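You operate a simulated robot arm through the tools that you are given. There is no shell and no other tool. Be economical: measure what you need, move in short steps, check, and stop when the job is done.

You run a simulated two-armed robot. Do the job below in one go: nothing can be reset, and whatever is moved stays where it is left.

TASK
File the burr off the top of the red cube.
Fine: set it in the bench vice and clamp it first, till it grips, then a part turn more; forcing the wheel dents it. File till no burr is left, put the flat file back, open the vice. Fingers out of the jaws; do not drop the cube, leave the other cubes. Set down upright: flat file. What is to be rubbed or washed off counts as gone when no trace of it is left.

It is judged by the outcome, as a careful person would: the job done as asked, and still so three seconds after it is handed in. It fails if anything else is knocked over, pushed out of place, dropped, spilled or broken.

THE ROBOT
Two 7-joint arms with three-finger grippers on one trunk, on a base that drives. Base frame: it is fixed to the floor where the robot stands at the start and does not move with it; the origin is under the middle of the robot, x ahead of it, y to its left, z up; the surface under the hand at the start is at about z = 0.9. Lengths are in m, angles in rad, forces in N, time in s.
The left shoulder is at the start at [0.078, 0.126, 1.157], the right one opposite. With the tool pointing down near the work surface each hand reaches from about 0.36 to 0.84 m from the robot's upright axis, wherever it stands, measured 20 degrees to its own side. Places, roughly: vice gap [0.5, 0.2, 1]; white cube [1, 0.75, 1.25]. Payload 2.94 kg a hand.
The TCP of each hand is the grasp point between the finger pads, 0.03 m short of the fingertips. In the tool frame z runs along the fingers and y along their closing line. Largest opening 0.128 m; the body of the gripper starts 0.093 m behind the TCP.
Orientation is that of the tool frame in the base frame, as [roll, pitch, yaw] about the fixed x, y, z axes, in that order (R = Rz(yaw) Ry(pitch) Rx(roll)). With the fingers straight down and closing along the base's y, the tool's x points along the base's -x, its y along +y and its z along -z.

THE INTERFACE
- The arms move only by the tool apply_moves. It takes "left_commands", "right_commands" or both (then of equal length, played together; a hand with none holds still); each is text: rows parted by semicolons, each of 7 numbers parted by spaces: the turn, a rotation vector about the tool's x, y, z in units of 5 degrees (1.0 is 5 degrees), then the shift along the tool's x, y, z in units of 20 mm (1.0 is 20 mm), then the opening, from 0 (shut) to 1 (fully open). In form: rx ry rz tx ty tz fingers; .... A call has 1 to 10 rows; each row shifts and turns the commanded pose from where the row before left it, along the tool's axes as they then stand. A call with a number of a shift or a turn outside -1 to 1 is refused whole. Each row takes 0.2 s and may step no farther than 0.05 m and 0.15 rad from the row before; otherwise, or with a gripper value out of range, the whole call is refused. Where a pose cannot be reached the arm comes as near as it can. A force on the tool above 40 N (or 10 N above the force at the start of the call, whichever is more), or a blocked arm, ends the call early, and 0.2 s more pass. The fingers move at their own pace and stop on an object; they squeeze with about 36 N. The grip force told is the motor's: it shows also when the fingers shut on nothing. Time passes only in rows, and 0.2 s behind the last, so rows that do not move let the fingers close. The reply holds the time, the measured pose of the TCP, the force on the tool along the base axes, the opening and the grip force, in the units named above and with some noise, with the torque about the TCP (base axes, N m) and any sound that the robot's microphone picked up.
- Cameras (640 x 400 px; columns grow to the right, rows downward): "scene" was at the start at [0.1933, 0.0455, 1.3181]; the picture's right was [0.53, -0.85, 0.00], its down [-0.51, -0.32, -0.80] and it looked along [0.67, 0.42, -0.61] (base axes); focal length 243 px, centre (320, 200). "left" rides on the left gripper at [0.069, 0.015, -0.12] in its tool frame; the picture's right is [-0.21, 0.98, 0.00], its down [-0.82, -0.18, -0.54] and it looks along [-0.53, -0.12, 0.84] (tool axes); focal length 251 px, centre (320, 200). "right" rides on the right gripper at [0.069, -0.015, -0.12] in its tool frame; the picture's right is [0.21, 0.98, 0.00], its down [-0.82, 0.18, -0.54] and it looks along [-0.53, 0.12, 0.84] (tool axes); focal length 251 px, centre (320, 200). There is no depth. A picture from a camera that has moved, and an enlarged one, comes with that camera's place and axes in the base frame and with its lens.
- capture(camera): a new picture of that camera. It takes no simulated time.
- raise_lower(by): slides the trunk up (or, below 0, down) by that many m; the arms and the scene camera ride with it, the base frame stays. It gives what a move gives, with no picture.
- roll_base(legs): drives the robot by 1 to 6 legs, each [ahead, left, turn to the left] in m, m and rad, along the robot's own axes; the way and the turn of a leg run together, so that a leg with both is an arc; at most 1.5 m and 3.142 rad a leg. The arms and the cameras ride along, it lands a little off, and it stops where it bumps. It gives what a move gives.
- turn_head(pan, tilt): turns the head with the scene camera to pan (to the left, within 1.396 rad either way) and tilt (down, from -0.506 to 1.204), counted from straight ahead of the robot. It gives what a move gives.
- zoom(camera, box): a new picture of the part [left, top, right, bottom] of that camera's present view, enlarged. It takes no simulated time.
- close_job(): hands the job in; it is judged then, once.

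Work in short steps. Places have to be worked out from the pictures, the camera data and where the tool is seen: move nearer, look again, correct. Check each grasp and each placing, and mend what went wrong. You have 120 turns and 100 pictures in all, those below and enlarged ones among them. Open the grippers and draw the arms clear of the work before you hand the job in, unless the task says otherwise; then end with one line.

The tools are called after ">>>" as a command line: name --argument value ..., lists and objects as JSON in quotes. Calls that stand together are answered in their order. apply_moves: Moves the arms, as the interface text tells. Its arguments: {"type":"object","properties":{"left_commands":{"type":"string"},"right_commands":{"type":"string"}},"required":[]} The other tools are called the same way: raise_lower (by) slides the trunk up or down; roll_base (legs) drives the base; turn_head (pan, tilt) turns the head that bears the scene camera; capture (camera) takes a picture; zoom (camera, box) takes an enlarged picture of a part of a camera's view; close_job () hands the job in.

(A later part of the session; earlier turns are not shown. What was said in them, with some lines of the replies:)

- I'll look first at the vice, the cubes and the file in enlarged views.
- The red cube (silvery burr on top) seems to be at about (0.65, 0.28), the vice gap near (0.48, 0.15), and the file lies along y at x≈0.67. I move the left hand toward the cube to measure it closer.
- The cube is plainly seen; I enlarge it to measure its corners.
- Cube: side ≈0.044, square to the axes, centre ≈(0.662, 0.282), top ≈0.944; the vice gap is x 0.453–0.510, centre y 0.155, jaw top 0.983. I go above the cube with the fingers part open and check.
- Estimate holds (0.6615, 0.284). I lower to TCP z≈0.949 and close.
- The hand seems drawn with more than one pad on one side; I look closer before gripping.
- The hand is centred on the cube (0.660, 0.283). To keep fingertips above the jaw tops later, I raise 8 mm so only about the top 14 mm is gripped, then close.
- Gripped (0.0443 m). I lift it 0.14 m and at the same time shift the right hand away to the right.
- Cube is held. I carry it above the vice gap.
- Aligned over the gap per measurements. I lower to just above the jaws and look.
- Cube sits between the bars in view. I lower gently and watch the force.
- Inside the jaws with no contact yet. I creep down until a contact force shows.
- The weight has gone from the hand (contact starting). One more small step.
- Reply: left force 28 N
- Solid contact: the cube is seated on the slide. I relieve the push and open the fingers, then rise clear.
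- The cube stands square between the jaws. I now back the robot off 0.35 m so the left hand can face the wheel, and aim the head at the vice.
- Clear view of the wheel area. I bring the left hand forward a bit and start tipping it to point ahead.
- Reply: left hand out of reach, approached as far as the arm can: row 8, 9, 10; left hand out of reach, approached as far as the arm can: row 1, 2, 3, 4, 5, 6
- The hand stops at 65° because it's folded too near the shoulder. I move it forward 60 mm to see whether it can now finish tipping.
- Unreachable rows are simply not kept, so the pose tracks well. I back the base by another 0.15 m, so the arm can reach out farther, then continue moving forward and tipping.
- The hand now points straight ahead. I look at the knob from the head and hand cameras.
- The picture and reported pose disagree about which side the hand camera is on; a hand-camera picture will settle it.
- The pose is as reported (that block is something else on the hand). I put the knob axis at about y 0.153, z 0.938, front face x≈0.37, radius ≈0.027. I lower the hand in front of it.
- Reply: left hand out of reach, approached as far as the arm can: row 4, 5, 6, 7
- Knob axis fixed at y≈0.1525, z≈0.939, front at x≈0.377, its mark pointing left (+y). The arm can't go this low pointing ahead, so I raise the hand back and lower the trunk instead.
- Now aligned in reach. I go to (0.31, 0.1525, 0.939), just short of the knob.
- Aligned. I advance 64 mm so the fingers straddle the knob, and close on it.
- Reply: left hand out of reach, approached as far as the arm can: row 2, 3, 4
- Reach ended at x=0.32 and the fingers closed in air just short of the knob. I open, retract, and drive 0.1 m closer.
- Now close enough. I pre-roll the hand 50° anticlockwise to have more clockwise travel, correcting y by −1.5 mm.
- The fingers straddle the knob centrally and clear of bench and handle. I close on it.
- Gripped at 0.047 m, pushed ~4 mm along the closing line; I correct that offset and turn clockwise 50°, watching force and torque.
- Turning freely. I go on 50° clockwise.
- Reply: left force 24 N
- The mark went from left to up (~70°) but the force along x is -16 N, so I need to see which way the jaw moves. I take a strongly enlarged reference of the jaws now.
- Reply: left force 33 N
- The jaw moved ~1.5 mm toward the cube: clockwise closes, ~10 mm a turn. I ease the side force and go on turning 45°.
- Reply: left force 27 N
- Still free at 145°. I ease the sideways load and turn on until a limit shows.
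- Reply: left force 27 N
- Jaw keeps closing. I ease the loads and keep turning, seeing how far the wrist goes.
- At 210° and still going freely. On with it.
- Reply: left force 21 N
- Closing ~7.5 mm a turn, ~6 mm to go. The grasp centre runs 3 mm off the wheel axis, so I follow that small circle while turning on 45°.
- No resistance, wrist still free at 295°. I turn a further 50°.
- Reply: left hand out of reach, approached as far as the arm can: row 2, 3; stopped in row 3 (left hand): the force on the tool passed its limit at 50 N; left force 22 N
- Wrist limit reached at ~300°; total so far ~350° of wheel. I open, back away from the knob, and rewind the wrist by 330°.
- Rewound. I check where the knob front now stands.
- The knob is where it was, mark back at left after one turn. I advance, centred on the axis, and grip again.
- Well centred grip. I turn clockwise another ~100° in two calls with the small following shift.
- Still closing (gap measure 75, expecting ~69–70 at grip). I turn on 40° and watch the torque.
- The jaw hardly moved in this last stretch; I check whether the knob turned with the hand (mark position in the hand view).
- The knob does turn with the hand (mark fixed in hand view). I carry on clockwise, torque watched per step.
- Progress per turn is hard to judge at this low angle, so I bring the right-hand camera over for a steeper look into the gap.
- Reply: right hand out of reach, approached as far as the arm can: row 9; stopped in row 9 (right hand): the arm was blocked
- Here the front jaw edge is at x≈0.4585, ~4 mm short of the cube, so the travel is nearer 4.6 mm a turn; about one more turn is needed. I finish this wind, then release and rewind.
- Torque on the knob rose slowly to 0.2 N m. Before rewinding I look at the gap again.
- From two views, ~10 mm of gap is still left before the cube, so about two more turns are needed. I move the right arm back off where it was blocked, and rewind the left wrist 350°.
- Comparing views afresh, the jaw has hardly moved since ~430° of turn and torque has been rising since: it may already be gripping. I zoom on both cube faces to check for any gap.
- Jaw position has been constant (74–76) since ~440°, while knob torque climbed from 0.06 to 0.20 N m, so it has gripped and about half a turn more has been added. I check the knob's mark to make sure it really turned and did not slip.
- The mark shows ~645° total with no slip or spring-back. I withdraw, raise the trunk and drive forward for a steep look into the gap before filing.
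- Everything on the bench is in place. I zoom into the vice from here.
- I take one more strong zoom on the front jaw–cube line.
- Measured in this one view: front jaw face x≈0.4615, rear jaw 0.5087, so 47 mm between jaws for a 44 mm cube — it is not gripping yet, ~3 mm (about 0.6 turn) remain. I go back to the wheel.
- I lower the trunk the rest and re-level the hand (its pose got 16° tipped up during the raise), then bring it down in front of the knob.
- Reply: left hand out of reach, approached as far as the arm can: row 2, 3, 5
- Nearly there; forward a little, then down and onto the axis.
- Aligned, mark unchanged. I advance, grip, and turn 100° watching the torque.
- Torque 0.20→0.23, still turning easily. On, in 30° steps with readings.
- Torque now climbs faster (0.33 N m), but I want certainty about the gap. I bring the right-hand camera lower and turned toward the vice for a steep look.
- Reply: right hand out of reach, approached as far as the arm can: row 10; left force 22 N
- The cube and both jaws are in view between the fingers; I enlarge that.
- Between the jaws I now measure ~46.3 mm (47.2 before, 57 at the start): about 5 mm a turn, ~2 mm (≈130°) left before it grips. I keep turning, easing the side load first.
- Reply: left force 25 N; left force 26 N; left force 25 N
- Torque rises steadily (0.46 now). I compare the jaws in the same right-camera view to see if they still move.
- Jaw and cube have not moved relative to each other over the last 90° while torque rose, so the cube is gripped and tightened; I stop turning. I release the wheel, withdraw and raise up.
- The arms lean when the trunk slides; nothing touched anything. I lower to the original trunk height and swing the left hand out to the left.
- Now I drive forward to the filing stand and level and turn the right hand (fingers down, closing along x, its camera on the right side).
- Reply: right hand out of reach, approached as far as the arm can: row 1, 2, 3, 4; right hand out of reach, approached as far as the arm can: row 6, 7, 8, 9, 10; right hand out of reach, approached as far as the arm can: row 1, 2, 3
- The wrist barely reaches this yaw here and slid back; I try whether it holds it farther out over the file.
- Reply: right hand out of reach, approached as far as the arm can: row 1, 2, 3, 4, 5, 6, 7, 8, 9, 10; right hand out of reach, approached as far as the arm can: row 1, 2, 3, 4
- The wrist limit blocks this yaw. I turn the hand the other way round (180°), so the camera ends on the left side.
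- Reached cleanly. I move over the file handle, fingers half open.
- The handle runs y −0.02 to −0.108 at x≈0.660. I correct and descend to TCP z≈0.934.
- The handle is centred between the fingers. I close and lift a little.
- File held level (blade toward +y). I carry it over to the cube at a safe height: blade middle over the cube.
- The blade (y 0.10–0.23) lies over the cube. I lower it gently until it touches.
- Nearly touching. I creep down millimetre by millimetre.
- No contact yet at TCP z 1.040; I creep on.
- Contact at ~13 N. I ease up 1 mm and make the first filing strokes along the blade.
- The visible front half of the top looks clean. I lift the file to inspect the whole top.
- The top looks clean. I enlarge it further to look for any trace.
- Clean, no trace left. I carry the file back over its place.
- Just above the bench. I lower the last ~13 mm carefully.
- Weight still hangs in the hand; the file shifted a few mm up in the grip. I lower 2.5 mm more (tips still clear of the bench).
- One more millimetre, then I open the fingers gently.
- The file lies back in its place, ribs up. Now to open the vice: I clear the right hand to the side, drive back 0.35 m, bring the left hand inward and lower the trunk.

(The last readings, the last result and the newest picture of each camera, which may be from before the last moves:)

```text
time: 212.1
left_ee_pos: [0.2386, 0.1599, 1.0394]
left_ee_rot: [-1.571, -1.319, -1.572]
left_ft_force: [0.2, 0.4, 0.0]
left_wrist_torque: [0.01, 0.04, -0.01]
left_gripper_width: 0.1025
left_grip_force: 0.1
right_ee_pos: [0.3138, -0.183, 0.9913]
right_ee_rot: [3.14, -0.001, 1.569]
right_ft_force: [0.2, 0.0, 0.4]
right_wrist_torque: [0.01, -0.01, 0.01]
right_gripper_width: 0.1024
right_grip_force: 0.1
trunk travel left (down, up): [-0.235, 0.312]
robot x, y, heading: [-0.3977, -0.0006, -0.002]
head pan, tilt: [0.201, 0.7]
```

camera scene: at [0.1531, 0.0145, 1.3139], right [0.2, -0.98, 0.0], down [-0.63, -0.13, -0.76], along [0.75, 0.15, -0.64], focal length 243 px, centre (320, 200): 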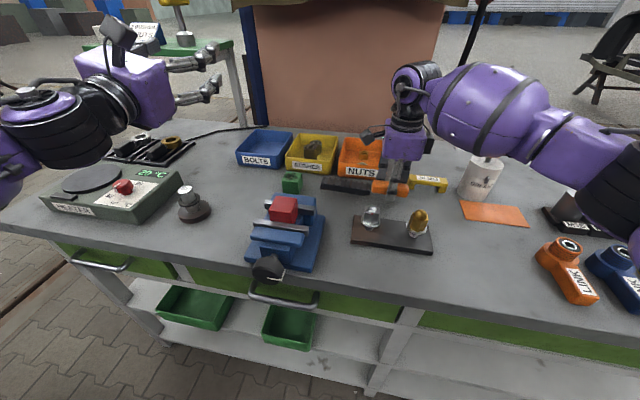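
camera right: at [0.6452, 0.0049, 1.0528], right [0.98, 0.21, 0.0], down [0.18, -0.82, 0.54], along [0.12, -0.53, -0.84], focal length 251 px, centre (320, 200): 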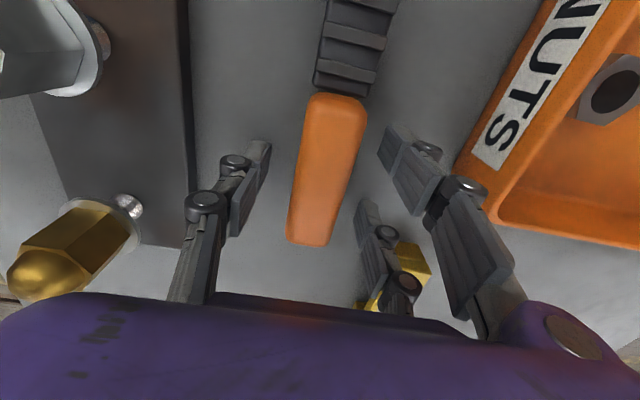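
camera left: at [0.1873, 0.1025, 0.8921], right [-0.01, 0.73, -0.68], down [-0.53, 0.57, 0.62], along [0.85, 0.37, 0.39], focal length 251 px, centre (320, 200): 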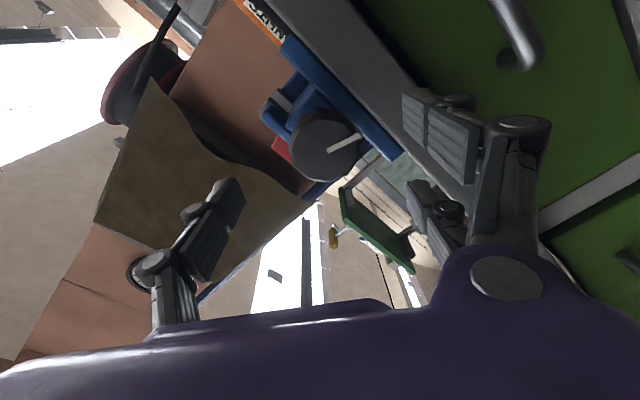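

Now down in front of the knob, and roll the wrist forward 100° to have room for anticlockwise turning.

>>> apply_moves --left_commands "0 0 0 0 0 1 0.8;0 0 0 0 0 1 0.8;0 0 0 0 0 1 0.8;0 0 0 -0.91 0.318 0 0.8;0 0 0 -0.91 0.318 0 0.8;0 0 0 -0.91 0.318 0 0.8;0 0 0 -0.91 0.318 0 0.8;0 0 0 -0.91 0.318 0 0.8;0 0 0 0 0 0 0.8"

>>> apply_moves --left_commands "0 0 1 0 0 0 0.8;0 0 1 0 0 0 0.8;0 0 1 0 0 0 0.8;0 0 1 0 0 0 0.8;0 0 1 0 0 0 0.8;0 0 1 0 0 0 0.8;0 0 1 0 0 0 0.8;0 0 1 0 0 0 0.8;0 0 1 0 0 0 0.8;0 0 1 0 0 0 0.8"

>>> apply_moves --left_commands "0 0 1 0 0 0 0.8;0 0 1 0 0 0 0.8;0 0 1 0 0 0 0.8;0 0 1 0 0 0 0.8;0 0 1 0 0 0 0.8;0 0 1 0 0 0 0.8;0 0 1 0 0 0 0.8;0 0 1 0 0 0 0.8;0 0 1 0 0 0 0.8;0 0 0 0 0 0 0.8"

>>> capture --camera "left"

```text
time: 214.1
left_ee_pos: [0.2983, 0.1506, 0.9434]
left_ee_rot: [-1.57, -1.316, -1.57]
left_ft_force: [0.6, -0.9, 0.0]
left_wrist_torque: [0.01, 0.0, 0.01]
left_gripper_width: 0.1025
left_grip_force: 0.0
right_ee_pos: [0.3143, -0.1838, 0.9912]
right_ee_rot: [-3.141, 0.0, 1.569]
right_ft_force: [-0.5, -0.7, 0.1]
right_wrist_torque: [0.01, -0.01, 0.0]
right_gripper_width: 0.1023
right_grip_force: 0.2
trunk travel left (down, up): [-0.235, 0.312]
robot x, y, heading: [-0.3975, -0.0005, -0.007]
head pan, tilt: [0.201, 0.7]
```

```text
time: 216.3
left_ee_pos: [0.298, 0.1514, 0.9431]
left_ee_rot: [-1.573, -0.443, -1.571]
left_ft_force: [0.1, 0.3, 0.5]
left_wrist_torque: [-0.02, -0.05, 0.01]
left_gripper_width: 0.1024
left_grip_force: 0.0
right_ee_pos: [0.3149, -0.1832, 0.9902]
right_ee_rot: [3.141, 0.001, 1.568]
right_ft_force: [0.0, -0.7, -0.6]
right_wrist_torque: [-0.01, 0.01, 0.01]
right_gripper_width: 0.1025
right_grip_force: 0.1
trunk travel left (down, up): [-0.235, 0.312]
robot x, y, heading: [-0.3945, -0.0033, -0.004]
head pan, tilt: [0.201, 0.7]
```

```text
time: 218.5
left_ee_pos: [0.2992, 0.1506, 0.9432]
left_ee_rot: [-1.569, 0.343, -1.572]
left_ft_force: [0.0, 0.0, -0.3]
left_wrist_torque: [-0.03, 0.03, 0.0]
left_gripper_width: 0.1023
left_grip_force: 0.1
right_ee_pos: [0.3151, -0.184, 0.9902]
right_ee_rot: [3.14, 0.0, 1.57]
right_ft_force: [0.1, -0.5, -0.4]
right_wrist_torque: [0.0, -0.03, 0.0]
right_gripper_width: 0.1024
right_grip_force: 0.1
trunk travel left (down, up): [-0.235, 0.312]
robot x, y, heading: [-0.397, 0.0028, -0.005]
head pan, tilt: [0.201, 0.7]
```

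```text
12 pictures are left
camera left: at [0.1791, 0.0914, 0.9049], right [0.0, 0.53, -0.85], down [-0.54, 0.71, 0.45], along [0.84, 0.46, 0.29], focal length 251 px, centre (320, 200)
```

left: 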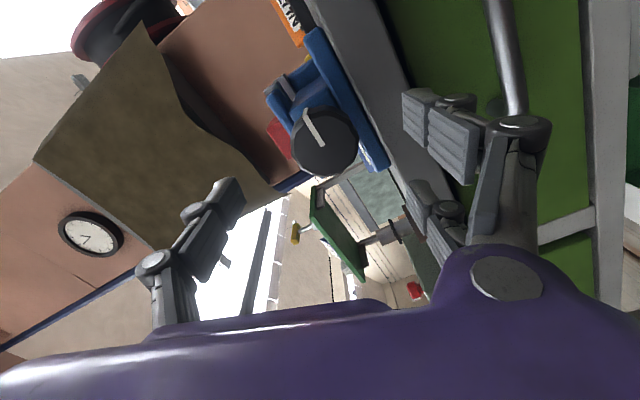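

Mark is where I left it. I grip the knob and start turning anticlockwise.

>>> apply_moves --left_commands "0 0 0 0 0 0.9 0.8;0 0 0 0 0 0.9 0.8;0 0 0 0 0 0.9 0.8;0 0 0 0 0 0.65 0.8;0 0 0 0 0 0 0.6;0 0 0 0 0 0 0.4;0 0 0 0 0 0 0.3;0 0 0 0 0 0 0.3;0 0 0 0 0 0 0.3"

>>> apply_moves --left_commands "0 0 -1 -0.014 0 0 0.3;0 0 -1 -0.014 0 0 0.3;0 0 -1 -0.014 0 0 0.3;0 0 -1 -0.014 0 0 0.3;0 0 -1 -0.014 0 0 0.3;0 0 -1 -0.014 0 0 0.3;0 0 -1 -0.014 0 0 0.3;0 0 -1 -0.014 0 0 0.3;0 0 -1 -0.014 0 0 0.3;0 0 -1 -0.014 0 0 0.3"

>>> apply_moves --left_commands "0 0 -1 -0.014 0 0 0.3;0 0 -1 -0.014 0 0 0.3;0 0 -1 -0.014 0 0 0.3;0 0 -1 -0.014 0 0 0.3;0 0 -1 -0.014 0 0 0.3;0 0 -1 -0.014 0 0 0.3;0 0 -1 -0.014 0 0 0.3;0 0 -1 -0.014 0 0 0.3;0 0 -1 -0.014 0 0 0.3;0 0 -1 -0.014 0 0 0.3"

```text
time: 220.5
left_ee_pos: [0.366, 0.1513, 0.9424]
left_ee_rot: [-1.572, 0.341, -1.57]
left_ft_force: [0.3, 1.4, -1.4]
left_wrist_torque: [-0.03, 0.09, 0.07]
left_gripper_width: 0.0472
left_grip_force: 44.7
right_ee_pos: [0.314, -0.1843, 0.9892]
right_ee_rot: [3.142, -0.001, 1.567]
right_ft_force: [-0.1, 0.7, -0.1]
right_wrist_torque: [0.02, 0.01, 0.0]
right_gripper_width: 0.1024
right_grip_force: 0.2
trunk travel left (down, up): [-0.235, 0.312]
robot x, y, heading: [-0.3975, 0.0015, -0.004]
head pan, tilt: [0.201, 0.7]
```

```text
time: 222.7
left_ee_pos: [0.3662, 0.1545, 0.9433]
left_ee_rot: [-1.574, -0.534, -1.569]
left_ft_force: [6.0, 4.5, 0.9]
left_wrist_torque: [0.03, 0.29, 0.43]
left_gripper_width: 0.0469
left_grip_force: 44.2
right_ee_pos: [0.3146, -0.1847, 0.9893]
right_ee_rot: [3.141, 0.0, 1.569]
right_ft_force: [-0.8, 0.6, -0.4]
right_wrist_torque: [-0.03, 0.01, 0.0]
right_gripper_width: 0.1025
right_grip_force: 0.1
trunk travel left (down, up): [-0.235, 0.312]
robot x, y, heading: [-0.3941, 0.0018, -0.007]
head pan, tilt: [0.201, 0.7]
```

```text
time: 224.9
left_ee_pos: [0.3654, 0.1574, 0.9414]
left_ee_rot: [-1.572, -1.408, -1.569]
left_ft_force: [8.1, 5.7, 4.8]
left_wrist_torque: [-0.02, -0.4, -0.01]
left_gripper_width: 0.0464
left_grip_force: 44.8
right_ee_pos: [0.3151, -0.184, 0.9904]
right_ee_rot: [-3.141, 0.001, 1.57]
right_ft_force: [0.6, 0.6, 0.4]
right_wrist_torque: [-0.01, 0.01, -0.02]
right_gripper_width: 0.1025
right_grip_force: 0.1
trunk travel left (down, up): [-0.235, 0.312]
robot x, y, heading: [-0.3997, -0.0021, 0.0]
head pan, tilt: [0.201, 0.7]
```

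Torque has dropped to ~0: unwinding freely. I continue 250° anticlockwise.

>>> apply_moves --left_commands "0 0 -1 -0.014 0 0 0.3;0 0 -1 -0.014 0 0 0.3;0 0 -1 -0.014 0 0 0.3;0 0 -1 -0.014 0 0 0.3;0 0 -1 -0.014 0 0 0.3;0 0 -1 -0.014 0 0 0.3;0 0 -1 -0.014 0 0 0.3;0 0 -1 -0.014 0 0 0.3;0 0 -1 -0.014 0 0 0.3;0 0 -1 -0.014 0 0 0.3"

>>> apply_moves --left_commands "0 0 -1 -0.014 0 0 0.3;0 0 -1 -0.014 0 0 0.3;0 0 -1 -0.014 0 0 0.3;0 0 -1 -0.014 0 0 0.3;0 0 -1 -0.014 0 0 0.3;0 0 -1 -0.014 0 0 0.3;0 0 -1 -0.014 0 0 0.3;0 0 -1 -0.014 0 0 0.3;0 0 -1 -0.014 0 0 0.3;0 0 -1 -0.014 0 0 0.3"

>>> apply_moves --left_commands "0 0 -1 -0.014 0 0 0.3;0 0 -1 -0.014 0 0 0.3;0 0 -1 -0.014 0 0 0.3;0 0 -1 -0.014 0 0 0.3;0 0 -1 -0.014 0 0 0.3;0 0 -1 -0.014 0 0 0.3;0 0 -1 -0.014 0 0 0.3;0 0 -1 -0.014 0 0 0.3;0 0 -1 -0.014 0 0 0.3;0 0 -1 -0.014 0 0 0.3"

>>> apply_moves --left_commands "0 0 -1 -0.014 0 0 0.3;0 0 -1 -0.014 0 0 0.3;0 0 -1 -0.014 0 0 0.3;0 0 -1 -0.014 0 0 0.3;0 0 -1 -0.014 0 0 0.3;0 0 -1 -0.014 0 0 0.3;0 0 -1 -0.014 0 0 0.3;0 0 -1 -0.014 0 0 0.3;0 0 -1 -0.014 0 0 0.3;0 0 -1 -0.014 0 0 0.3"

>>> apply_moves --left_commands "0 0 -1 -0.014 0 0 0.3;0 0 -1 -0.014 0 0 0.3;0 0 -1 -0.014 0 0 0.3;0 0 -1 -0.014 0 0 0.3;0 0 -1 -0.014 0 0 0.3;0 0 -1 -0.014 0 0 0.3;0 0 -1 -0.014 0 0 0.3;0 0 -1 -0.014 0 0 0.3"

>>> zoom --camera "scene" --box '[286, 75, 366, 125]'

```text
time: 227.1
left_ee_pos: [0.3661, 0.1553, 0.9384]
left_ee_rot: [1.568, -0.863, 1.572]
left_ft_force: [12.9, 4.9, 12.7]
left_wrist_torque: [0.01, 0.09, 0.16]
left_gripper_width: 0.0466
left_grip_force: 45.3
right_ee_pos: [0.3154, -0.1837, 0.9902]
right_ee_rot: [-3.141, 0.001, 1.57]
right_ft_force: [0.0, 0.3, -0.3]
right_wrist_torque: [-0.01, 0.01, -0.02]
right_gripper_width: 0.1023
right_grip_force: 0.1
trunk travel left (down, up): [-0.235, 0.312]
robot x, y, heading: [-0.3976, -0.0032, -0.001]
head pan, tilt: [0.201, 0.7]
```

```text
time: 229.3
left_ee_pos: [0.3649, 0.1547, 0.9371]
left_ee_rot: [1.568, 0.009, 1.569]
left_ft_force: [15.1, 6.9, 15.7]
left_wrist_torque: [0.01, -0.66, -0.05]
left_gripper_width: 0.0464
left_grip_force: 44.7
right_ee_pos: [0.3159, -0.183, 0.9901]
right_ee_rot: [3.14, 0.0, 1.569]
right_ft_force: [0.2, 1.2, 0.6]
right_wrist_torque: [0.0, -0.03, -0.02]
right_gripper_width: 0.1025
right_grip_force: 0.1
trunk travel left (down, up): [-0.235, 0.312]
robot x, y, heading: [-0.3971, -0.0021, 0.0]
head pan, tilt: [0.201, 0.7]
```

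```text
time: 231.5
left_ee_pos: [0.3659, 0.1506, 0.9371]
left_ee_rot: [1.568, 0.883, 1.572]
left_ft_force: [13.6, 8.2, 16.6]
left_wrist_torque: [0.06, -0.07, 0.33]
left_gripper_width: 0.0464
left_grip_force: 45.0
right_ee_pos: [0.3146, -0.1837, 0.9892]
right_ee_rot: [3.14, -0.001, 1.568]
right_ft_force: [0.1, 0.5, 0.3]
right_wrist_torque: [0.0, 0.0, -0.01]
right_gripper_width: 0.1024
right_grip_force: 0.0
trunk travel left (down, up): [-0.235, 0.312]
robot x, y, heading: [-0.3986, -0.0038, -0.001]
head pan, tilt: [0.201, 0.7]
```

```text
time: 233.7
left_ee_pos: [0.3658, 0.1499, 0.9408]
left_ee_rot: [-1.57, 1.385, -1.569]
left_ft_force: [12.6, 9.1, 15.2]
left_wrist_torque: [0.09, -0.01, 0.35]
left_gripper_width: 0.0465
left_grip_force: 45.0
right_ee_pos: [0.3141, -0.1824, 0.9905]
right_ee_rot: [3.141, -0.001, 1.569]
right_ft_force: [-0.2, 0.8, 0.2]
right_wrist_torque: [-0.01, 0.0, 0.0]
right_gripper_width: 0.1023
right_grip_force: 0.0
trunk travel left (down, up): [-0.235, 0.312]
robot x, y, heading: [-0.3969, -0.0003, -0.009]
head pan, tilt: [0.201, 0.7]
```

```text
time: 235.5
left_ee_pos: [0.3653, 0.1506, 0.9428]
left_ee_rot: [-1.572, 0.688, -1.571]
left_ft_force: [11.9, 11.3, 13.1]
left_wrist_torque: [0.05, -0.5, 0.06]
left_gripper_width: 0.0468
left_grip_force: 45.0
right_ee_pos: [0.3149, -0.183, 0.9899]
right_ee_rot: [-3.141, 0.0, 1.569]
right_ft_force: [-0.8, 0.8, 0.1]
right_wrist_torque: [-0.02, -0.03, 0.01]
right_gripper_width: 0.1023
right_grip_force: 0.0
trunk travel left (down, up): [-0.235, 0.312]
robot x, y, heading: [-0.3953, -0.0044, -0.01]
head pan, tilt: [0.201, 0.7]
```

```text
8.00 times, centred on (326, 100) of scene
camera zoom: at [-0.1581, 0.0163, 1.174], right [0.2, -0.98, 0.0], down [-0.63, -0.13, -0.76], along [0.75, 0.15, -0.64], focal length 1942 px, centre (272, 1000)
```

zoom: 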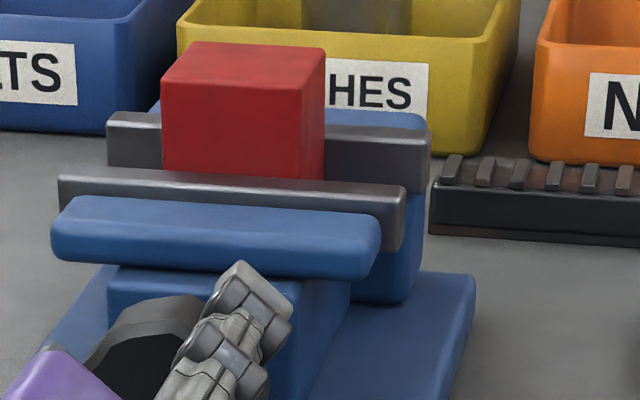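

Jaw gap has plainly widened (about 5–8 mm free now), cube standing freely. I release the wheel, withdraw and check the final state.

>>> apply_moves --left_commands "0 0 0 0 0 0 0.5;0 0 0 0 0 0 0.8;0 0 0 0 0 0 0.8;0 0 0 0 0 -1 0.8;0 0 0 0 0 -1 0.8;0 0 0 0 0 -1 0.8;0 0 0 0 0 -1 0.8;0 0 0 0 0 -1 0.8;0 0 0 0 0 -1 0.8"

>>> raise_lower --by 0.3

>>> turn_head --pan 0.25 --tilt 0.8

>>> capture --camera "scene"

```text
time: 237.5
left_ee_pos: [0.2447, 0.1509, 0.9425]
left_ee_rot: [-1.571, 0.691, -1.572]
left_ft_force: [0.0, 0.0, -0.9]
left_wrist_torque: [-0.04, 0.0, 0.0]
left_gripper_width: 0.1025
left_grip_force: 0.0
right_ee_pos: [0.3141, -0.1841, 0.9914]
right_ee_rot: [-3.141, 0.0, 1.569]
right_ft_force: [-1.4, -0.3, -0.2]
right_wrist_torque: [0.0, 0.01, -0.04]
right_gripper_width: 0.1025
right_grip_force: 0.1
trunk travel left (down, up): [-0.235, 0.312]
robot x, y, heading: [-0.3966, -0.0003, -0.005]
head pan, tilt: [0.201, 0.7]
```

```text
time: 240.5
left_ee_pos: [0.2111, 0.1511, 1.366]
left_ee_rot: [-1.315, 0.673, -1.41]
left_ft_force: [0.2, 0.0, -1.0]
left_wrist_torque: [-0.04, 0.01, -0.02]
left_gripper_width: 0.1024
left_grip_force: 0.0
right_ee_pos: [0.3138, -0.185, 1.2886]
right_ee_rot: [-3.139, 0.0, 1.57]
right_ft_force: [-0.3, -0.2, -0.8]
right_wrist_torque: [0.0, 0.0, 0.02]
right_gripper_width: 0.1024
right_grip_force: 0.0
trunk travel left (down, up): [-0.535, 0.012]
robot x, y, heading: [-0.4017, 0.0004, -0.003]
head pan, tilt: [0.201, 0.7]
```

```text
time: 241.2
left_ee_pos: [0.2106, 0.1494, 1.3673]
left_ee_rot: [-1.314, 0.674, -1.409]
left_ft_force: [0.5, 0.2, 0.2]
left_wrist_torque: [0.0, 0.02, 0.03]
left_gripper_width: 0.1025
left_grip_force: 0.0
right_ee_pos: [0.3153, -0.184, 1.2893]
right_ee_rot: [-3.141, -0.001, 1.569]
right_ft_force: [0.2, -0.9, 0.3]
right_wrist_torque: [-0.03, 0.01, -0.02]
right_gripper_width: 0.1022
right_grip_force: 0.1
trunk travel left (down, up): [-0.535, 0.012]
robot x, y, heading: [-0.399, 0.0011, -0.001]
head pan, tilt: [0.25, 0.799]
```

```text
10 pictures are left
camera scene: at [-0.2992, 0.0187, 1.4852], right [0.24, -0.97, 0.0], down [-0.7, -0.17, -0.7], along [0.68, 0.17, -0.72], focal length 243 px, centre (320, 200)
```

scene: 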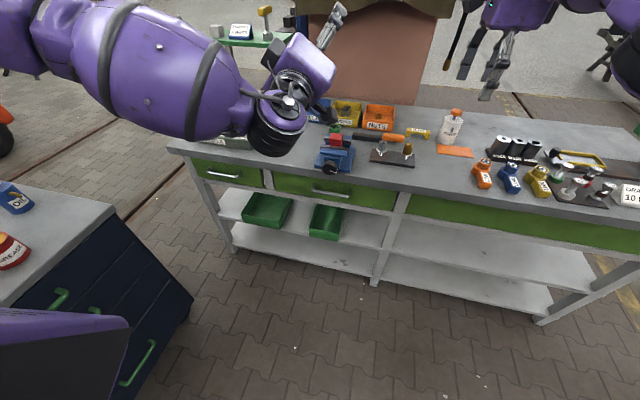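

Everything stands in place. I enlarge the vice for a last look at the gap, and the heater side.

>>> zoom --camera "scene" --box '[310, 120, 366, 180]'

>>> zoom --camera "scene" --box '[326, 126, 350, 150]'

```text
6.67 times, centred on (338, 150) of scene
camera zoom: at [-0.2992, 0.0187, 1.4852], right [0.24, -0.97, 0.0], down [-0.7, -0.17, -0.7], along [0.68, 0.17, -0.72], focal length 1619 px, centre (200, 533)
```

zoom: 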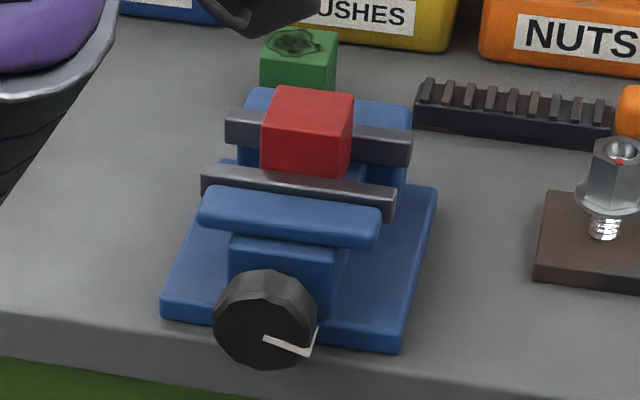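

```text
16.00 times, centred on (338, 138) of scene
camera zoom: at [-0.2992, 0.0187, 1.4852], right [0.24, -0.97, 0.0], down [-0.7, -0.17, -0.7], along [0.68, 0.17, -0.72], focal length 3885 px, centre (32, 1192)
```

zoom: 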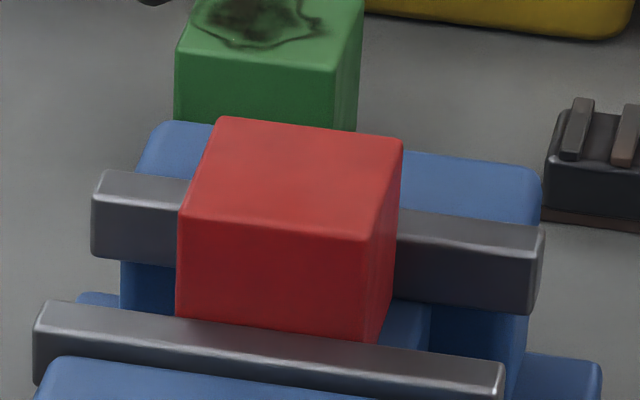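

Free play is about 4–5 mm. I'd rather open it about another turn so the cube is plainly free: trunk down again, hand re-levelled and brought to the knob.

>>> raise_lower --by -0.3

>>> apply_moves --left_commands "-0.588 0.486 0 0 0 0 0.8;-0.588 0.486 0 0 0 0 0.8;-0.588 0.486 0 0 0 0 0.8;0 0 0 0 0 1 0.8;0 0 0 0 0 1 0.8;0 0 0 0 0 1 0.8;0 0 0 0 0 0 0.8"

```text
time: 244.2
left_ee_pos: [0.2102, 0.1504, 1.0677]
left_ee_rot: [-1.314, 0.674, -1.408]
left_ft_force: [0.3, -0.9, 0.2]
left_wrist_torque: [0.01, 0.01, -0.03]
left_gripper_width: 0.1025
left_grip_force: 0.1
right_ee_pos: [0.313, -0.1835, 0.9921]
right_ee_rot: [3.14, 0.002, 1.568]
right_ft_force: [0.3, -1.4, 0.2]
right_wrist_torque: [0.02, -0.02, 0.01]
right_gripper_width: 0.1024
right_grip_force: 0.0
trunk travel left (down, up): [-0.235, 0.312]
robot x, y, heading: [-0.3947, -0.001, -0.006]
head pan, tilt: [0.25, 0.799]
```

```text
time: 245.8
left_ee_pos: [0.2685, 0.151, 1.0676]
left_ee_rot: [-1.569, 0.688, -1.57]
left_ft_force: [0.2, -0.6, 0.9]
left_wrist_torque: [0.0, -0.01, 0.0]
left_gripper_width: 0.1024
left_grip_force: 0.0
right_ee_pos: [0.3145, -0.1851, 0.99]
right_ee_rot: [-3.141, 0.001, 1.569]
right_ft_force: [0.4, -0.3, 0.4]
right_wrist_torque: [0.02, 0.01, 0.02]
right_gripper_width: 0.1026
right_grip_force: 0.1
trunk travel left (down, up): [-0.235, 0.312]
robot x, y, heading: [-0.4013, -0.0022, -0.003]
head pan, tilt: [0.25, 0.799]
```

Level again. I lower it to the knob's axis and roll the wrist clockwise 345° in free air.

>>> apply_moves --left_commands "0 0 0 0.563 0.683 0 0.8;0 0 0 0.563 0.683 0 0.8;0 0 0 0.563 0.683 0 0.8;0 0 0 0.563 0.683 0 0.8;0 0 0 0.563 0.683 0 0.8;0 0 0 0.563 0.683 0 0.8;0 0 0 0.563 0.683 0 0.8;0 0 0 0 0 0.8 0.8;0 0 0 0 0 0.8 0.8;0 0 0 0 0 0 0.8"

>>> apply_moves --left_commands "0 0 1 0 0 0 0.8;0 0 1 0 0 0 0.8;0 0 1 0 0 0 0.8;0 0 1 0 0 0 0.8;0 0 1 0 0 0 0.8;0 0 1 0 0 0 0.8;0 0 1 0 0 0 0.8;0 0 1 0 0 0 0.8;0 0 1 0 0 0 0.8;0 0 1 0 0 0 0.8"

>>> apply_moves --left_commands "0 0 1 0 0 0 0.8;0 0 1 0 0 0 0.8;0 0 1 0 0 0 0.8;0 0 1 0 0 0 0.8;0 0 1 0 0 0 0.8;0 0 1 0 0 0 0.8;0 0 1 0 0 0 0.8;0 0 1 0 0 0 0.8;0 0 1 0 0 0 0.8;0 0 1 0 0 0 0.8"

>>> apply_moves --left_commands "0 0 1 0 0 0 0.8;0 0 1 0 0 0 0.8;0 0 1 0 0 0 0.8;0 0 1 0 0 0 0.8;0 0 1 0 0 0 0.8;0 0 1 0 0 0 0.8;0 0 1 0 0 0 0.8;0 0 1 0 0 0 0.8;0 0 1 0 0 0 0.8;0 0 1 0 0 0 0.8"

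>>> apply_moves --left_commands "0 0 1 0 0 0 0.8;0 0 1 0 0 0 0.8;0 0 1 0 0 0 0.8;0 0 1 0 0 0 0.8;0 0 1 0 0 0 0.8;0 0 1 0 0 0 0.8;0 0 1 0 0 0 0.8;0 0 1 0 0 0 0.8;0 0 1 0 0 0 0.8;0 0 1 0 0 0 0.8"

>>> apply_moves --left_commands "0 0 1 0 0 0 0.8;0 0 1 0 0 0 0.8;0 0 1 0 0 0 0.8;0 0 1 0 0 0 0.8;0 0 1 0 0 0 0.8;0 0 1 0 0 0 0.8;0 0 1 0 0 0 0.8;0 0 1 0 0 0 0.8;0 0 1 0 0 0 0.8;0 0 1 0 0 0 0.8"

>>> apply_moves --left_commands "0 0 1 0 0 0 0.8;0 0 1 0 0 0 0.8;0 0 1 0 0 0 0.8;0 0 1 0 0 0 0.8;0 0 1 0 0 0 0.8;0 0 1 0 0 0 0.8;0 0 1 0 0 0 0.8;0 0 1 0 0 0 0.8;0 0 1 0 0 0 0.8;0 0 1 0 0 0 0.8"

>>> apply_moves --left_commands "0 0 1 0 0 0 0.8;0 0 1 0 0 0 0.8;0 0 1 0 0 0 0.8;0 0 1 0 0 0 0.8;0 0 1 0 0 0 0.8;0 0 1 0 0 0 0.8;0 0 1 0 0 0 0.8;0 0 1 0 0 0 0.8;0 0 0 0 0 0 0.8"

```text
time: 248.0
left_ee_pos: [0.3009, 0.1504, 0.9433]
left_ee_rot: [-1.569, 0.69, -1.571]
left_ft_force: [0.0, 0.1, 0.1]
left_wrist_torque: [0.0, 0.01, -0.01]
left_gripper_width: 0.1025
left_grip_force: 0.0
right_ee_pos: [0.3156, -0.1843, 0.9906]
right_ee_rot: [-3.14, 0.001, 1.57]
right_ft_force: [-0.6, -0.2, 0.1]
right_wrist_torque: [-0.01, 0.0, -0.01]
right_gripper_width: 0.1024
right_grip_force: 0.1
trunk travel left (down, up): [-0.235, 0.312]
robot x, y, heading: [-0.3961, -0.0029, -0.003]
head pan, tilt: [0.25, 0.799]
```

```text
time: 250.2
left_ee_pos: [0.3027, 0.1506, 0.9437]
left_ee_rot: [-1.527, 1.564, -1.529]
left_ft_force: [0.4, -0.4, -0.3]
left_wrist_torque: [-0.06, 0.01, -0.01]
left_gripper_width: 0.1024
left_grip_force: 0.2
right_ee_pos: [0.3139, -0.1839, 0.99]
right_ee_rot: [-3.142, 0.001, 1.569]
right_ft_force: [0.2, -0.1, -0.1]
right_wrist_torque: [0.0, -0.01, 0.0]
right_gripper_width: 0.1023
right_grip_force: 0.2
trunk travel left (down, up): [-0.235, 0.312]
robot x, y, heading: [-0.3967, -0.0008, -0.002]
head pan, tilt: [0.25, 0.799]
```

```text
time: 252.4
left_ee_pos: [0.3027, 0.1493, 0.9424]
left_ee_rot: [1.573, 0.704, 1.57]
left_ft_force: [0.0, -0.1, 0.4]
left_wrist_torque: [-0.02, 0.02, 0.0]
left_gripper_width: 0.1025
left_grip_force: 0.1
right_ee_pos: [0.3156, -0.1846, 0.9908]
right_ee_rot: [3.141, 0.001, 1.569]
right_ft_force: [0.7, 0.0, -0.8]
right_wrist_torque: [0.02, -0.01, 0.01]
right_gripper_width: 0.1022
right_grip_force: 0.0
trunk travel left (down, up): [-0.235, 0.312]
robot x, y, heading: [-0.3985, -0.0008, -0.005]
head pan, tilt: [0.25, 0.799]
```

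```text
time: 254.6
left_ee_pos: [0.301, 0.1507, 0.9436]
left_ee_rot: [1.57, -0.168, 1.57]
left_ft_force: [-0.5, 0.7, -0.6]
left_wrist_torque: [0.01, 0.0, 0.01]
left_gripper_width: 0.1025
left_grip_force: 0.0
right_ee_pos: [0.3136, -0.1846, 0.99]
right_ee_rot: [3.141, 0.0, 1.569]
right_ft_force: [0.1, -0.7, 0.3]
right_wrist_torque: [0.03, 0.03, 0.01]
right_gripper_width: 0.1024
right_grip_force: 0.0
trunk travel left (down, up): [-0.235, 0.312]
robot x, y, heading: [-0.4001, -0.0012, -0.007]
head pan, tilt: [0.25, 0.799]
```

```text
time: 256.8
left_ee_pos: [0.3027, 0.1515, 0.9431]
left_ee_rot: [1.571, -1.04, 1.572]
left_ft_force: [0.3, 0.0, 0.3]
left_wrist_torque: [0.03, 0.02, 0.01]
left_gripper_width: 0.1026
left_grip_force: 0.0
right_ee_pos: [0.3159, -0.184, 0.991]
right_ee_rot: [3.141, 0.0, 1.569]
right_ft_force: [-0.7, 1.1, -0.1]
right_wrist_torque: [0.0, -0.04, 0.02]
right_gripper_width: 0.1024
right_grip_force: 0.2
trunk travel left (down, up): [-0.235, 0.312]
robot x, y, heading: [-0.3992, 0.0009, -0.004]
head pan, tilt: [0.25, 0.799]
```

```text
time: 259.0
left_ee_pos: [0.3017, 0.1507, 0.9424]
left_ee_rot: [-1.571, -1.228, -1.573]
left_ft_force: [0.5, 0.6, -0.4]
left_wrist_torque: [0.0, 0.0, 0.0]
left_gripper_width: 0.1025
left_grip_force: 0.0
right_ee_pos: [0.3142, -0.183, 0.991]
right_ee_rot: [-3.141, -0.002, 1.57]
right_ft_force: [0.3, -0.5, -0.2]
right_wrist_torque: [0.0, 0.03, 0.04]
right_gripper_width: 0.1023
right_grip_force: 0.1
trunk travel left (down, up): [-0.235, 0.312]
robot x, y, heading: [-0.3956, -0.001, -0.005]
head pan, tilt: [0.25, 0.799]
```

```text
time: 261.2
left_ee_pos: [0.3022, 0.1502, 0.9433]
left_ee_rot: [-1.568, -0.355, -1.572]
left_ft_force: [0.9, -0.5, 0.6]
left_wrist_torque: [0.01, 0.02, 0.02]
left_gripper_width: 0.1025
left_grip_force: 0.0
right_ee_pos: [0.3147, -0.1845, 0.9912]
right_ee_rot: [-3.141, 0.0, 1.57]
right_ft_force: [-0.3, 0.7, 0.6]
right_wrist_torque: [0.01, -0.01, -0.01]
right_gripper_width: 0.1022
right_grip_force: 0.0
trunk travel left (down, up): [-0.235, 0.312]
robot x, y, heading: [-0.3972, -0.0005, -0.002]
head pan, tilt: [0.25, 0.799]
```

```text
time: 263.2
left_ee_pos: [0.3023, 0.1512, 0.9435]
left_ee_rot: [-1.571, 0.343, -1.571]
left_ft_force: [0.6, 0.3, 0.1]
left_wrist_torque: [0.0, 0.01, 0.01]
left_gripper_width: 0.1026
left_grip_force: 0.0
right_ee_pos: [0.315, -0.1828, 0.9896]
right_ee_rot: [-3.142, 0.001, 1.569]
right_ft_force: [0.0, -0.7, -0.1]
right_wrist_torque: [0.04, 0.03, -0.02]
right_gripper_width: 0.1024
right_grip_force: 0.1
trunk travel left (down, up): [-0.235, 0.312]
robot x, y, heading: [-0.3945, -0.0013, -0.001]
head pan, tilt: [0.25, 0.799]
```

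Same pose as for the last unwinding. I advance, grip, and turn anticlockwise about 340° again, then let go.

>>> apply_moves --left_commands "0 0 0 0 0 0.9 0.8;0 0 0 0 0 0.9 0.8;0 0 0 0 0 0.9 0.8;0 0 0 0 0 0.5 0.8;0 0 0 0 0 0 0.6;0 0 0 0 0 0 0.4;0 0 0 0 0 0 0.3;0 0 0 0 0 0 0.3;0 0 0 0 0 0 0.3"

>>> apply_moves --left_commands "0 0 -1 -0.014 0 0 0.3;0 0 -1 -0.014 0 0 0.3;0 0 -1 -0.014 0 0 0.3;0 0 -1 -0.014 0 0 0.3;0 0 -1 -0.014 0 0 0.3;0 0 -1 -0.014 0 0 0.3;0 0 -1 -0.014 0 0 0.3;0 0 -1 -0.014 0 0 0.3;0 0 -1 -0.014 0 0 0.3;0 0 -1 -0.014 0 0 0.3"

>>> apply_moves --left_commands "0 0 -1 -0.014 0 0 0.3;0 0 -1 -0.014 0 0 0.3;0 0 -1 -0.014 0 0 0.3;0 0 -1 -0.014 0 0 0.3;0 0 -1 -0.014 0 0 0.3;0 0 -1 -0.014 0 0 0.3;0 0 -1 -0.014 0 0 0.3;0 0 -1 -0.014 0 0 0.3;0 0 -1 -0.014 0 0 0.3;0 0 -1 -0.014 0 0 0.3"

>>> apply_moves --left_commands "0 0 -1 -0.014 0 0 0.3;0 0 -1 -0.014 0 0 0.3;0 0 -1 -0.014 0 0 0.3;0 0 -1 -0.014 0 0 0.3;0 0 -1 -0.014 0 0 0.3;0 0 -1 -0.014 0 0 0.3;0 0 -1 -0.014 0 0 0.3;0 0 -1 -0.014 0 0 0.3;0 0 -1 -0.014 0 0 0.3;0 0 -1 -0.014 0 0 0.3"

>>> apply_moves --left_commands "0 0 -1 -0.014 0 0 0.3;0 0 -1 -0.014 0 0 0.3;0 0 -1 -0.014 0 0 0.3;0 0 -1 -0.014 0 0 0.3;0 0 -1 -0.014 0 0 0.3;0 0 -1 -0.014 0 0 0.3;0 0 -1 -0.014 0 0 0.3;0 0 -1 -0.014 0 0 0.3;0 0 -1 -0.014 0 0 0.3;0 0 -1 -0.014 0 0 0.3"

>>> apply_moves --left_commands "0 0 -1 -0.014 0 0 0.3;0 0 -1 -0.014 0 0 0.3;0 0 -1 -0.014 0 0 0.3;0 0 -1 -0.014 0 0 0.3;0 0 -1 -0.014 0 0 0.3;0 0 -1 -0.014 0 0 0.3;0 0 -1 -0.014 0 0 0.3;0 0 -1 -0.014 0 0 0.3;0 0 -1 -0.014 0 0 0.3;0 0 -1 -0.014 0 0 0.3"

>>> apply_moves --left_commands "0 0 -1 -0.014 0 0 0.3;0 0 -1 -0.014 0 0 0.3;0 0 -1 -0.014 0 0 0.3;0 0 -1 -0.014 0 0 0.3;0 0 -1 -0.014 0 0 0.3;0 0 -1 -0.014 0 0 0.3;0 0 -1 -0.014 0 0 0.3;0 0 -1 -0.014 0 0 0.3;0 0 -1 -0.014 0 0 0.3;0 0 -1 -0.014 0 0 0.3"

>>> apply_moves --left_commands "0 0 -1 -0.014 0 0 0.3;0 0 -1 -0.014 0 0 0.3;0 0 0 0 0 0 0.5;0 0 0 0 0 0 0.8;0 0 0 0 0 0 0.8;0 0 0 0 0 -1 0.8;0 0 0 0 0 -1 0.8;0 0 0 0 0 -1 0.8;0 0 0 0 0 -1 0.8;0 0 0 0 0 -1 0.8"

>>> raise_lower --by 0.3

>>> capture --camera "scene"

>>> zoom --camera "scene" --box '[318, 124, 358, 154]'

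```text
time: 265.2
left_ee_pos: [0.3652, 0.1507, 0.9425]
left_ee_rot: [-1.573, 0.34, -1.571]
left_ft_force: [-1.6, 1.5, -3.1]
left_wrist_torque: [-0.16, 0.13, 0.24]
left_gripper_width: 0.0469
left_grip_force: 45.3
right_ee_pos: [0.3148, -0.1834, 0.9905]
right_ee_rot: [3.141, 0.0, 1.57]
right_ft_force: [0.4, 0.4, -0.6]
right_wrist_torque: [-0.01, -0.03, 0.03]
right_gripper_width: 0.1025
right_grip_force: 0.0
trunk travel left (down, up): [-0.235, 0.312]
robot x, y, heading: [-0.3992, -0.0008, -0.007]
head pan, tilt: [0.25, 0.799]
```

```text
time: 267.4
left_ee_pos: [0.3657, 0.1537, 0.9445]
left_ee_rot: [-1.57, -0.535, -1.572]
left_ft_force: [-2.3, 3.7, -3.4]
left_wrist_torque: [0.04, 0.28, 0.4]
left_gripper_width: 0.0472
left_grip_force: 45.3
right_ee_pos: [0.3141, -0.1841, 0.9895]
right_ee_rot: [3.141, -0.001, 1.568]
right_ft_force: [0.0, 0.0, 0.0]
right_wrist_torque: [0.0, 0.0, 0.01]
right_gripper_width: 0.1023
right_grip_force: 0.1
trunk travel left (down, up): [-0.235, 0.312]
robot x, y, heading: [-0.3989, -0.0019, -0.005]
head pan, tilt: [0.25, 0.799]
```

```text
time: 269.6
left_ee_pos: [0.3655, 0.1554, 0.9407]
left_ee_rot: [-1.557, -1.409, -1.585]
left_ft_force: [-1.8, 9.0, 2.2]
left_wrist_torque: [0.02, 0.36, 0.42]
left_gripper_width: 0.0471
left_grip_force: 44.6
right_ee_pos: [0.3142, -0.1837, 0.9905]
right_ee_rot: [3.141, -0.001, 1.568]
right_ft_force: [-0.4, -0.8, -0.7]
right_wrist_torque: [0.0, 0.05, 0.03]
right_gripper_width: 0.1023
right_grip_force: 0.1
trunk travel left (down, up): [-0.235, 0.312]
robot x, y, heading: [-0.3982, -0.0018, -0.002]
head pan, tilt: [0.25, 0.799]
```

```text
time: 271.8
left_ee_pos: [0.3667, 0.1556, 0.9377]
left_ee_rot: [1.568, -0.863, 1.571]
left_ft_force: [-0.1, 12.3, 5.2]
left_wrist_torque: [-0.02, -0.01, 0.43]
left_gripper_width: 0.0466
left_grip_force: 44.2
right_ee_pos: [0.3147, -0.1831, 0.9907]
right_ee_rot: [-3.141, 0.002, 1.57]
right_ft_force: [0.1, -0.6, -0.1]
right_wrist_torque: [-0.04, 0.04, 0.0]
right_gripper_width: 0.1027
right_grip_force: 0.1
trunk travel left (down, up): [-0.235, 0.312]
robot x, y, heading: [-0.3993, -0.001, -0.0]
head pan, tilt: [0.25, 0.799]
```

```text
time: 274.0
left_ee_pos: [0.3668, 0.1539, 0.9359]
left_ee_rot: [1.568, 0.011, 1.57]
left_ft_force: [5.3, 14.4, 3.8]
left_wrist_torque: [-0.02, -0.21, 0.31]
left_gripper_width: 0.0465
left_grip_force: 44.7
right_ee_pos: [0.3151, -0.1826, 0.9904]
right_ee_rot: [-3.141, 0.001, 1.569]
right_ft_force: [-0.5, -0.4, 0.6]
right_wrist_torque: [0.0, -0.01, 0.02]
right_gripper_width: 0.1025
right_grip_force: 0.0
trunk travel left (down, up): [-0.235, 0.312]
robot x, y, heading: [-0.3949, -0.0023, -0.002]
head pan, tilt: [0.25, 0.799]
```

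```text
time: 276.2
left_ee_pos: [0.3658, 0.1499, 0.939]
left_ee_rot: [1.57, 0.883, 1.57]
left_ft_force: [0.2, 14.0, 3.7]
left_wrist_torque: [-0.01, 0.16, 0.54]
left_gripper_width: 0.0466
left_grip_force: 45.5
right_ee_pos: [0.3143, -0.1824, 0.9903]
right_ee_rot: [-3.141, 0.003, 1.571]
right_ft_force: [-0.2, -0.2, -0.1]
right_wrist_torque: [0.01, -0.01, 0.0]
right_gripper_width: 0.1025
right_grip_force: 0.2
trunk travel left (down, up): [-0.235, 0.312]
robot x, y, heading: [-0.3938, -0.0017, -0.0]
head pan, tilt: [0.25, 0.799]
```

```text
time: 278.4
left_ee_pos: [0.3671, 0.1499, 0.9408]
left_ee_rot: [-1.564, 1.386, -1.56]
left_ft_force: [-0.3, 15.5, 3.5]
left_wrist_torque: [0.02, -0.79, 0.56]
left_gripper_width: 0.0465
left_grip_force: 45.1
right_ee_pos: [0.3136, -0.1825, 0.992]
right_ee_rot: [-3.141, 0.001, 1.571]
right_ft_force: [0.2, -0.6, 0.7]
right_wrist_torque: [-0.03, -0.01, -0.01]
right_gripper_width: 0.1026
right_grip_force: 0.0
trunk travel left (down, up): [-0.235, 0.312]
robot x, y, heading: [-0.3955, -0.0031, -0.009]
head pan, tilt: [0.25, 0.799]
```

```text
time: 280.6
left_ee_pos: [0.2657, 0.1488, 0.9404]
left_ee_rot: [-1.569, 1.214, -1.57]
left_ft_force: [-0.6, -0.5, -0.1]
left_wrist_torque: [0.03, 0.0, -0.02]
left_gripper_width: 0.1025
left_grip_force: 0.0
right_ee_pos: [0.3142, -0.1842, 0.9902]
right_ee_rot: [3.141, 0.001, 1.569]
right_ft_force: [-0.5, -0.7, -0.1]
right_wrist_torque: [0.01, 0.01, 0.01]
right_gripper_width: 0.1025
right_grip_force: 0.1
trunk travel left (down, up): [-0.235, 0.312]
robot x, y, heading: [-0.3943, 0.0004, -0.001]
head pan, tilt: [0.25, 0.799]
```

```text
time: 283.6
left_ee_pos: [0.2316, 0.148, 1.3693]
left_ee_rot: [-1.045, 1.162, -1.081]
left_ft_force: [0.9, 1.0, -0.6]
left_wrist_torque: [-0.03, -0.05, -0.02]
left_gripper_width: 0.1023
left_grip_force: 0.1
right_ee_pos: [0.3142, -0.183, 1.2876]
right_ee_rot: [-3.141, 0.001, 1.569]
right_ft_force: [0.3, -0.3, -1.1]
right_wrist_torque: [-0.03, -0.01, 0.02]
right_gripper_width: 0.1021
right_grip_force: 0.1
trunk travel left (down, up): [-0.535, 0.012]
robot x, y, heading: [-0.3993, 0.0008, -0.004]
head pan, tilt: [0.25, 0.799]
```

```text
7 pictures are left
camera scene: at [-0.2991, 0.0187, 1.485], right [0.24, -0.97, 0.0], down [-0.7, -0.17, -0.7], along [0.68, 0.17, -0.72], focal length 243 px, centre (320, 200)
```

scene: 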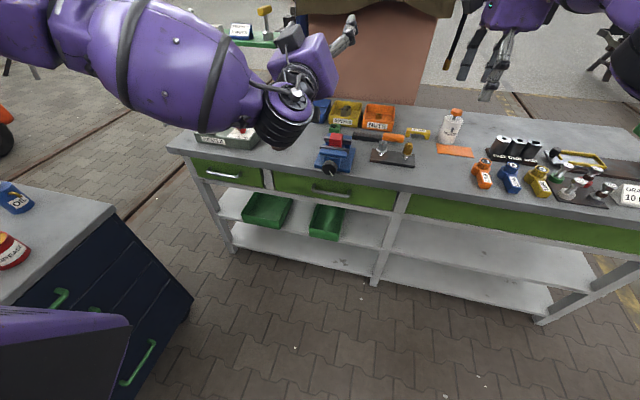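

```text
13.33 times, centred on (338, 139) of scene
camera zoom: at [-0.2991, 0.0187, 1.485], right [0.24, -0.97, 0.0], down [-0.7, -0.17, -0.7], along [0.68, 0.17, -0.72], focal length 3237 px, centre (80, 1013)
```

zoom: 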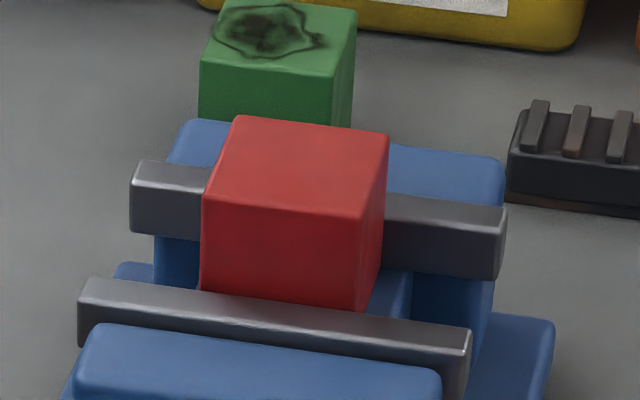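

The jaws are well open, and the red cube stands square between them with a clean top. The file is back in its place, nothing else has moved, and both hands are empty and clear. I hand the job in.

>>> close_job

```text
The job is handed in.
```

The red cube's burr is filed off with no trace visible. The flat file is back in its place with its ribbed side up. The vice is open with the cube standing free in it, and the other cubes are where they were. I turned the wheel well past where the jaw seemed to stop moving. No dent was visible, but I can't say for certain that it was only a part turn past the grip.
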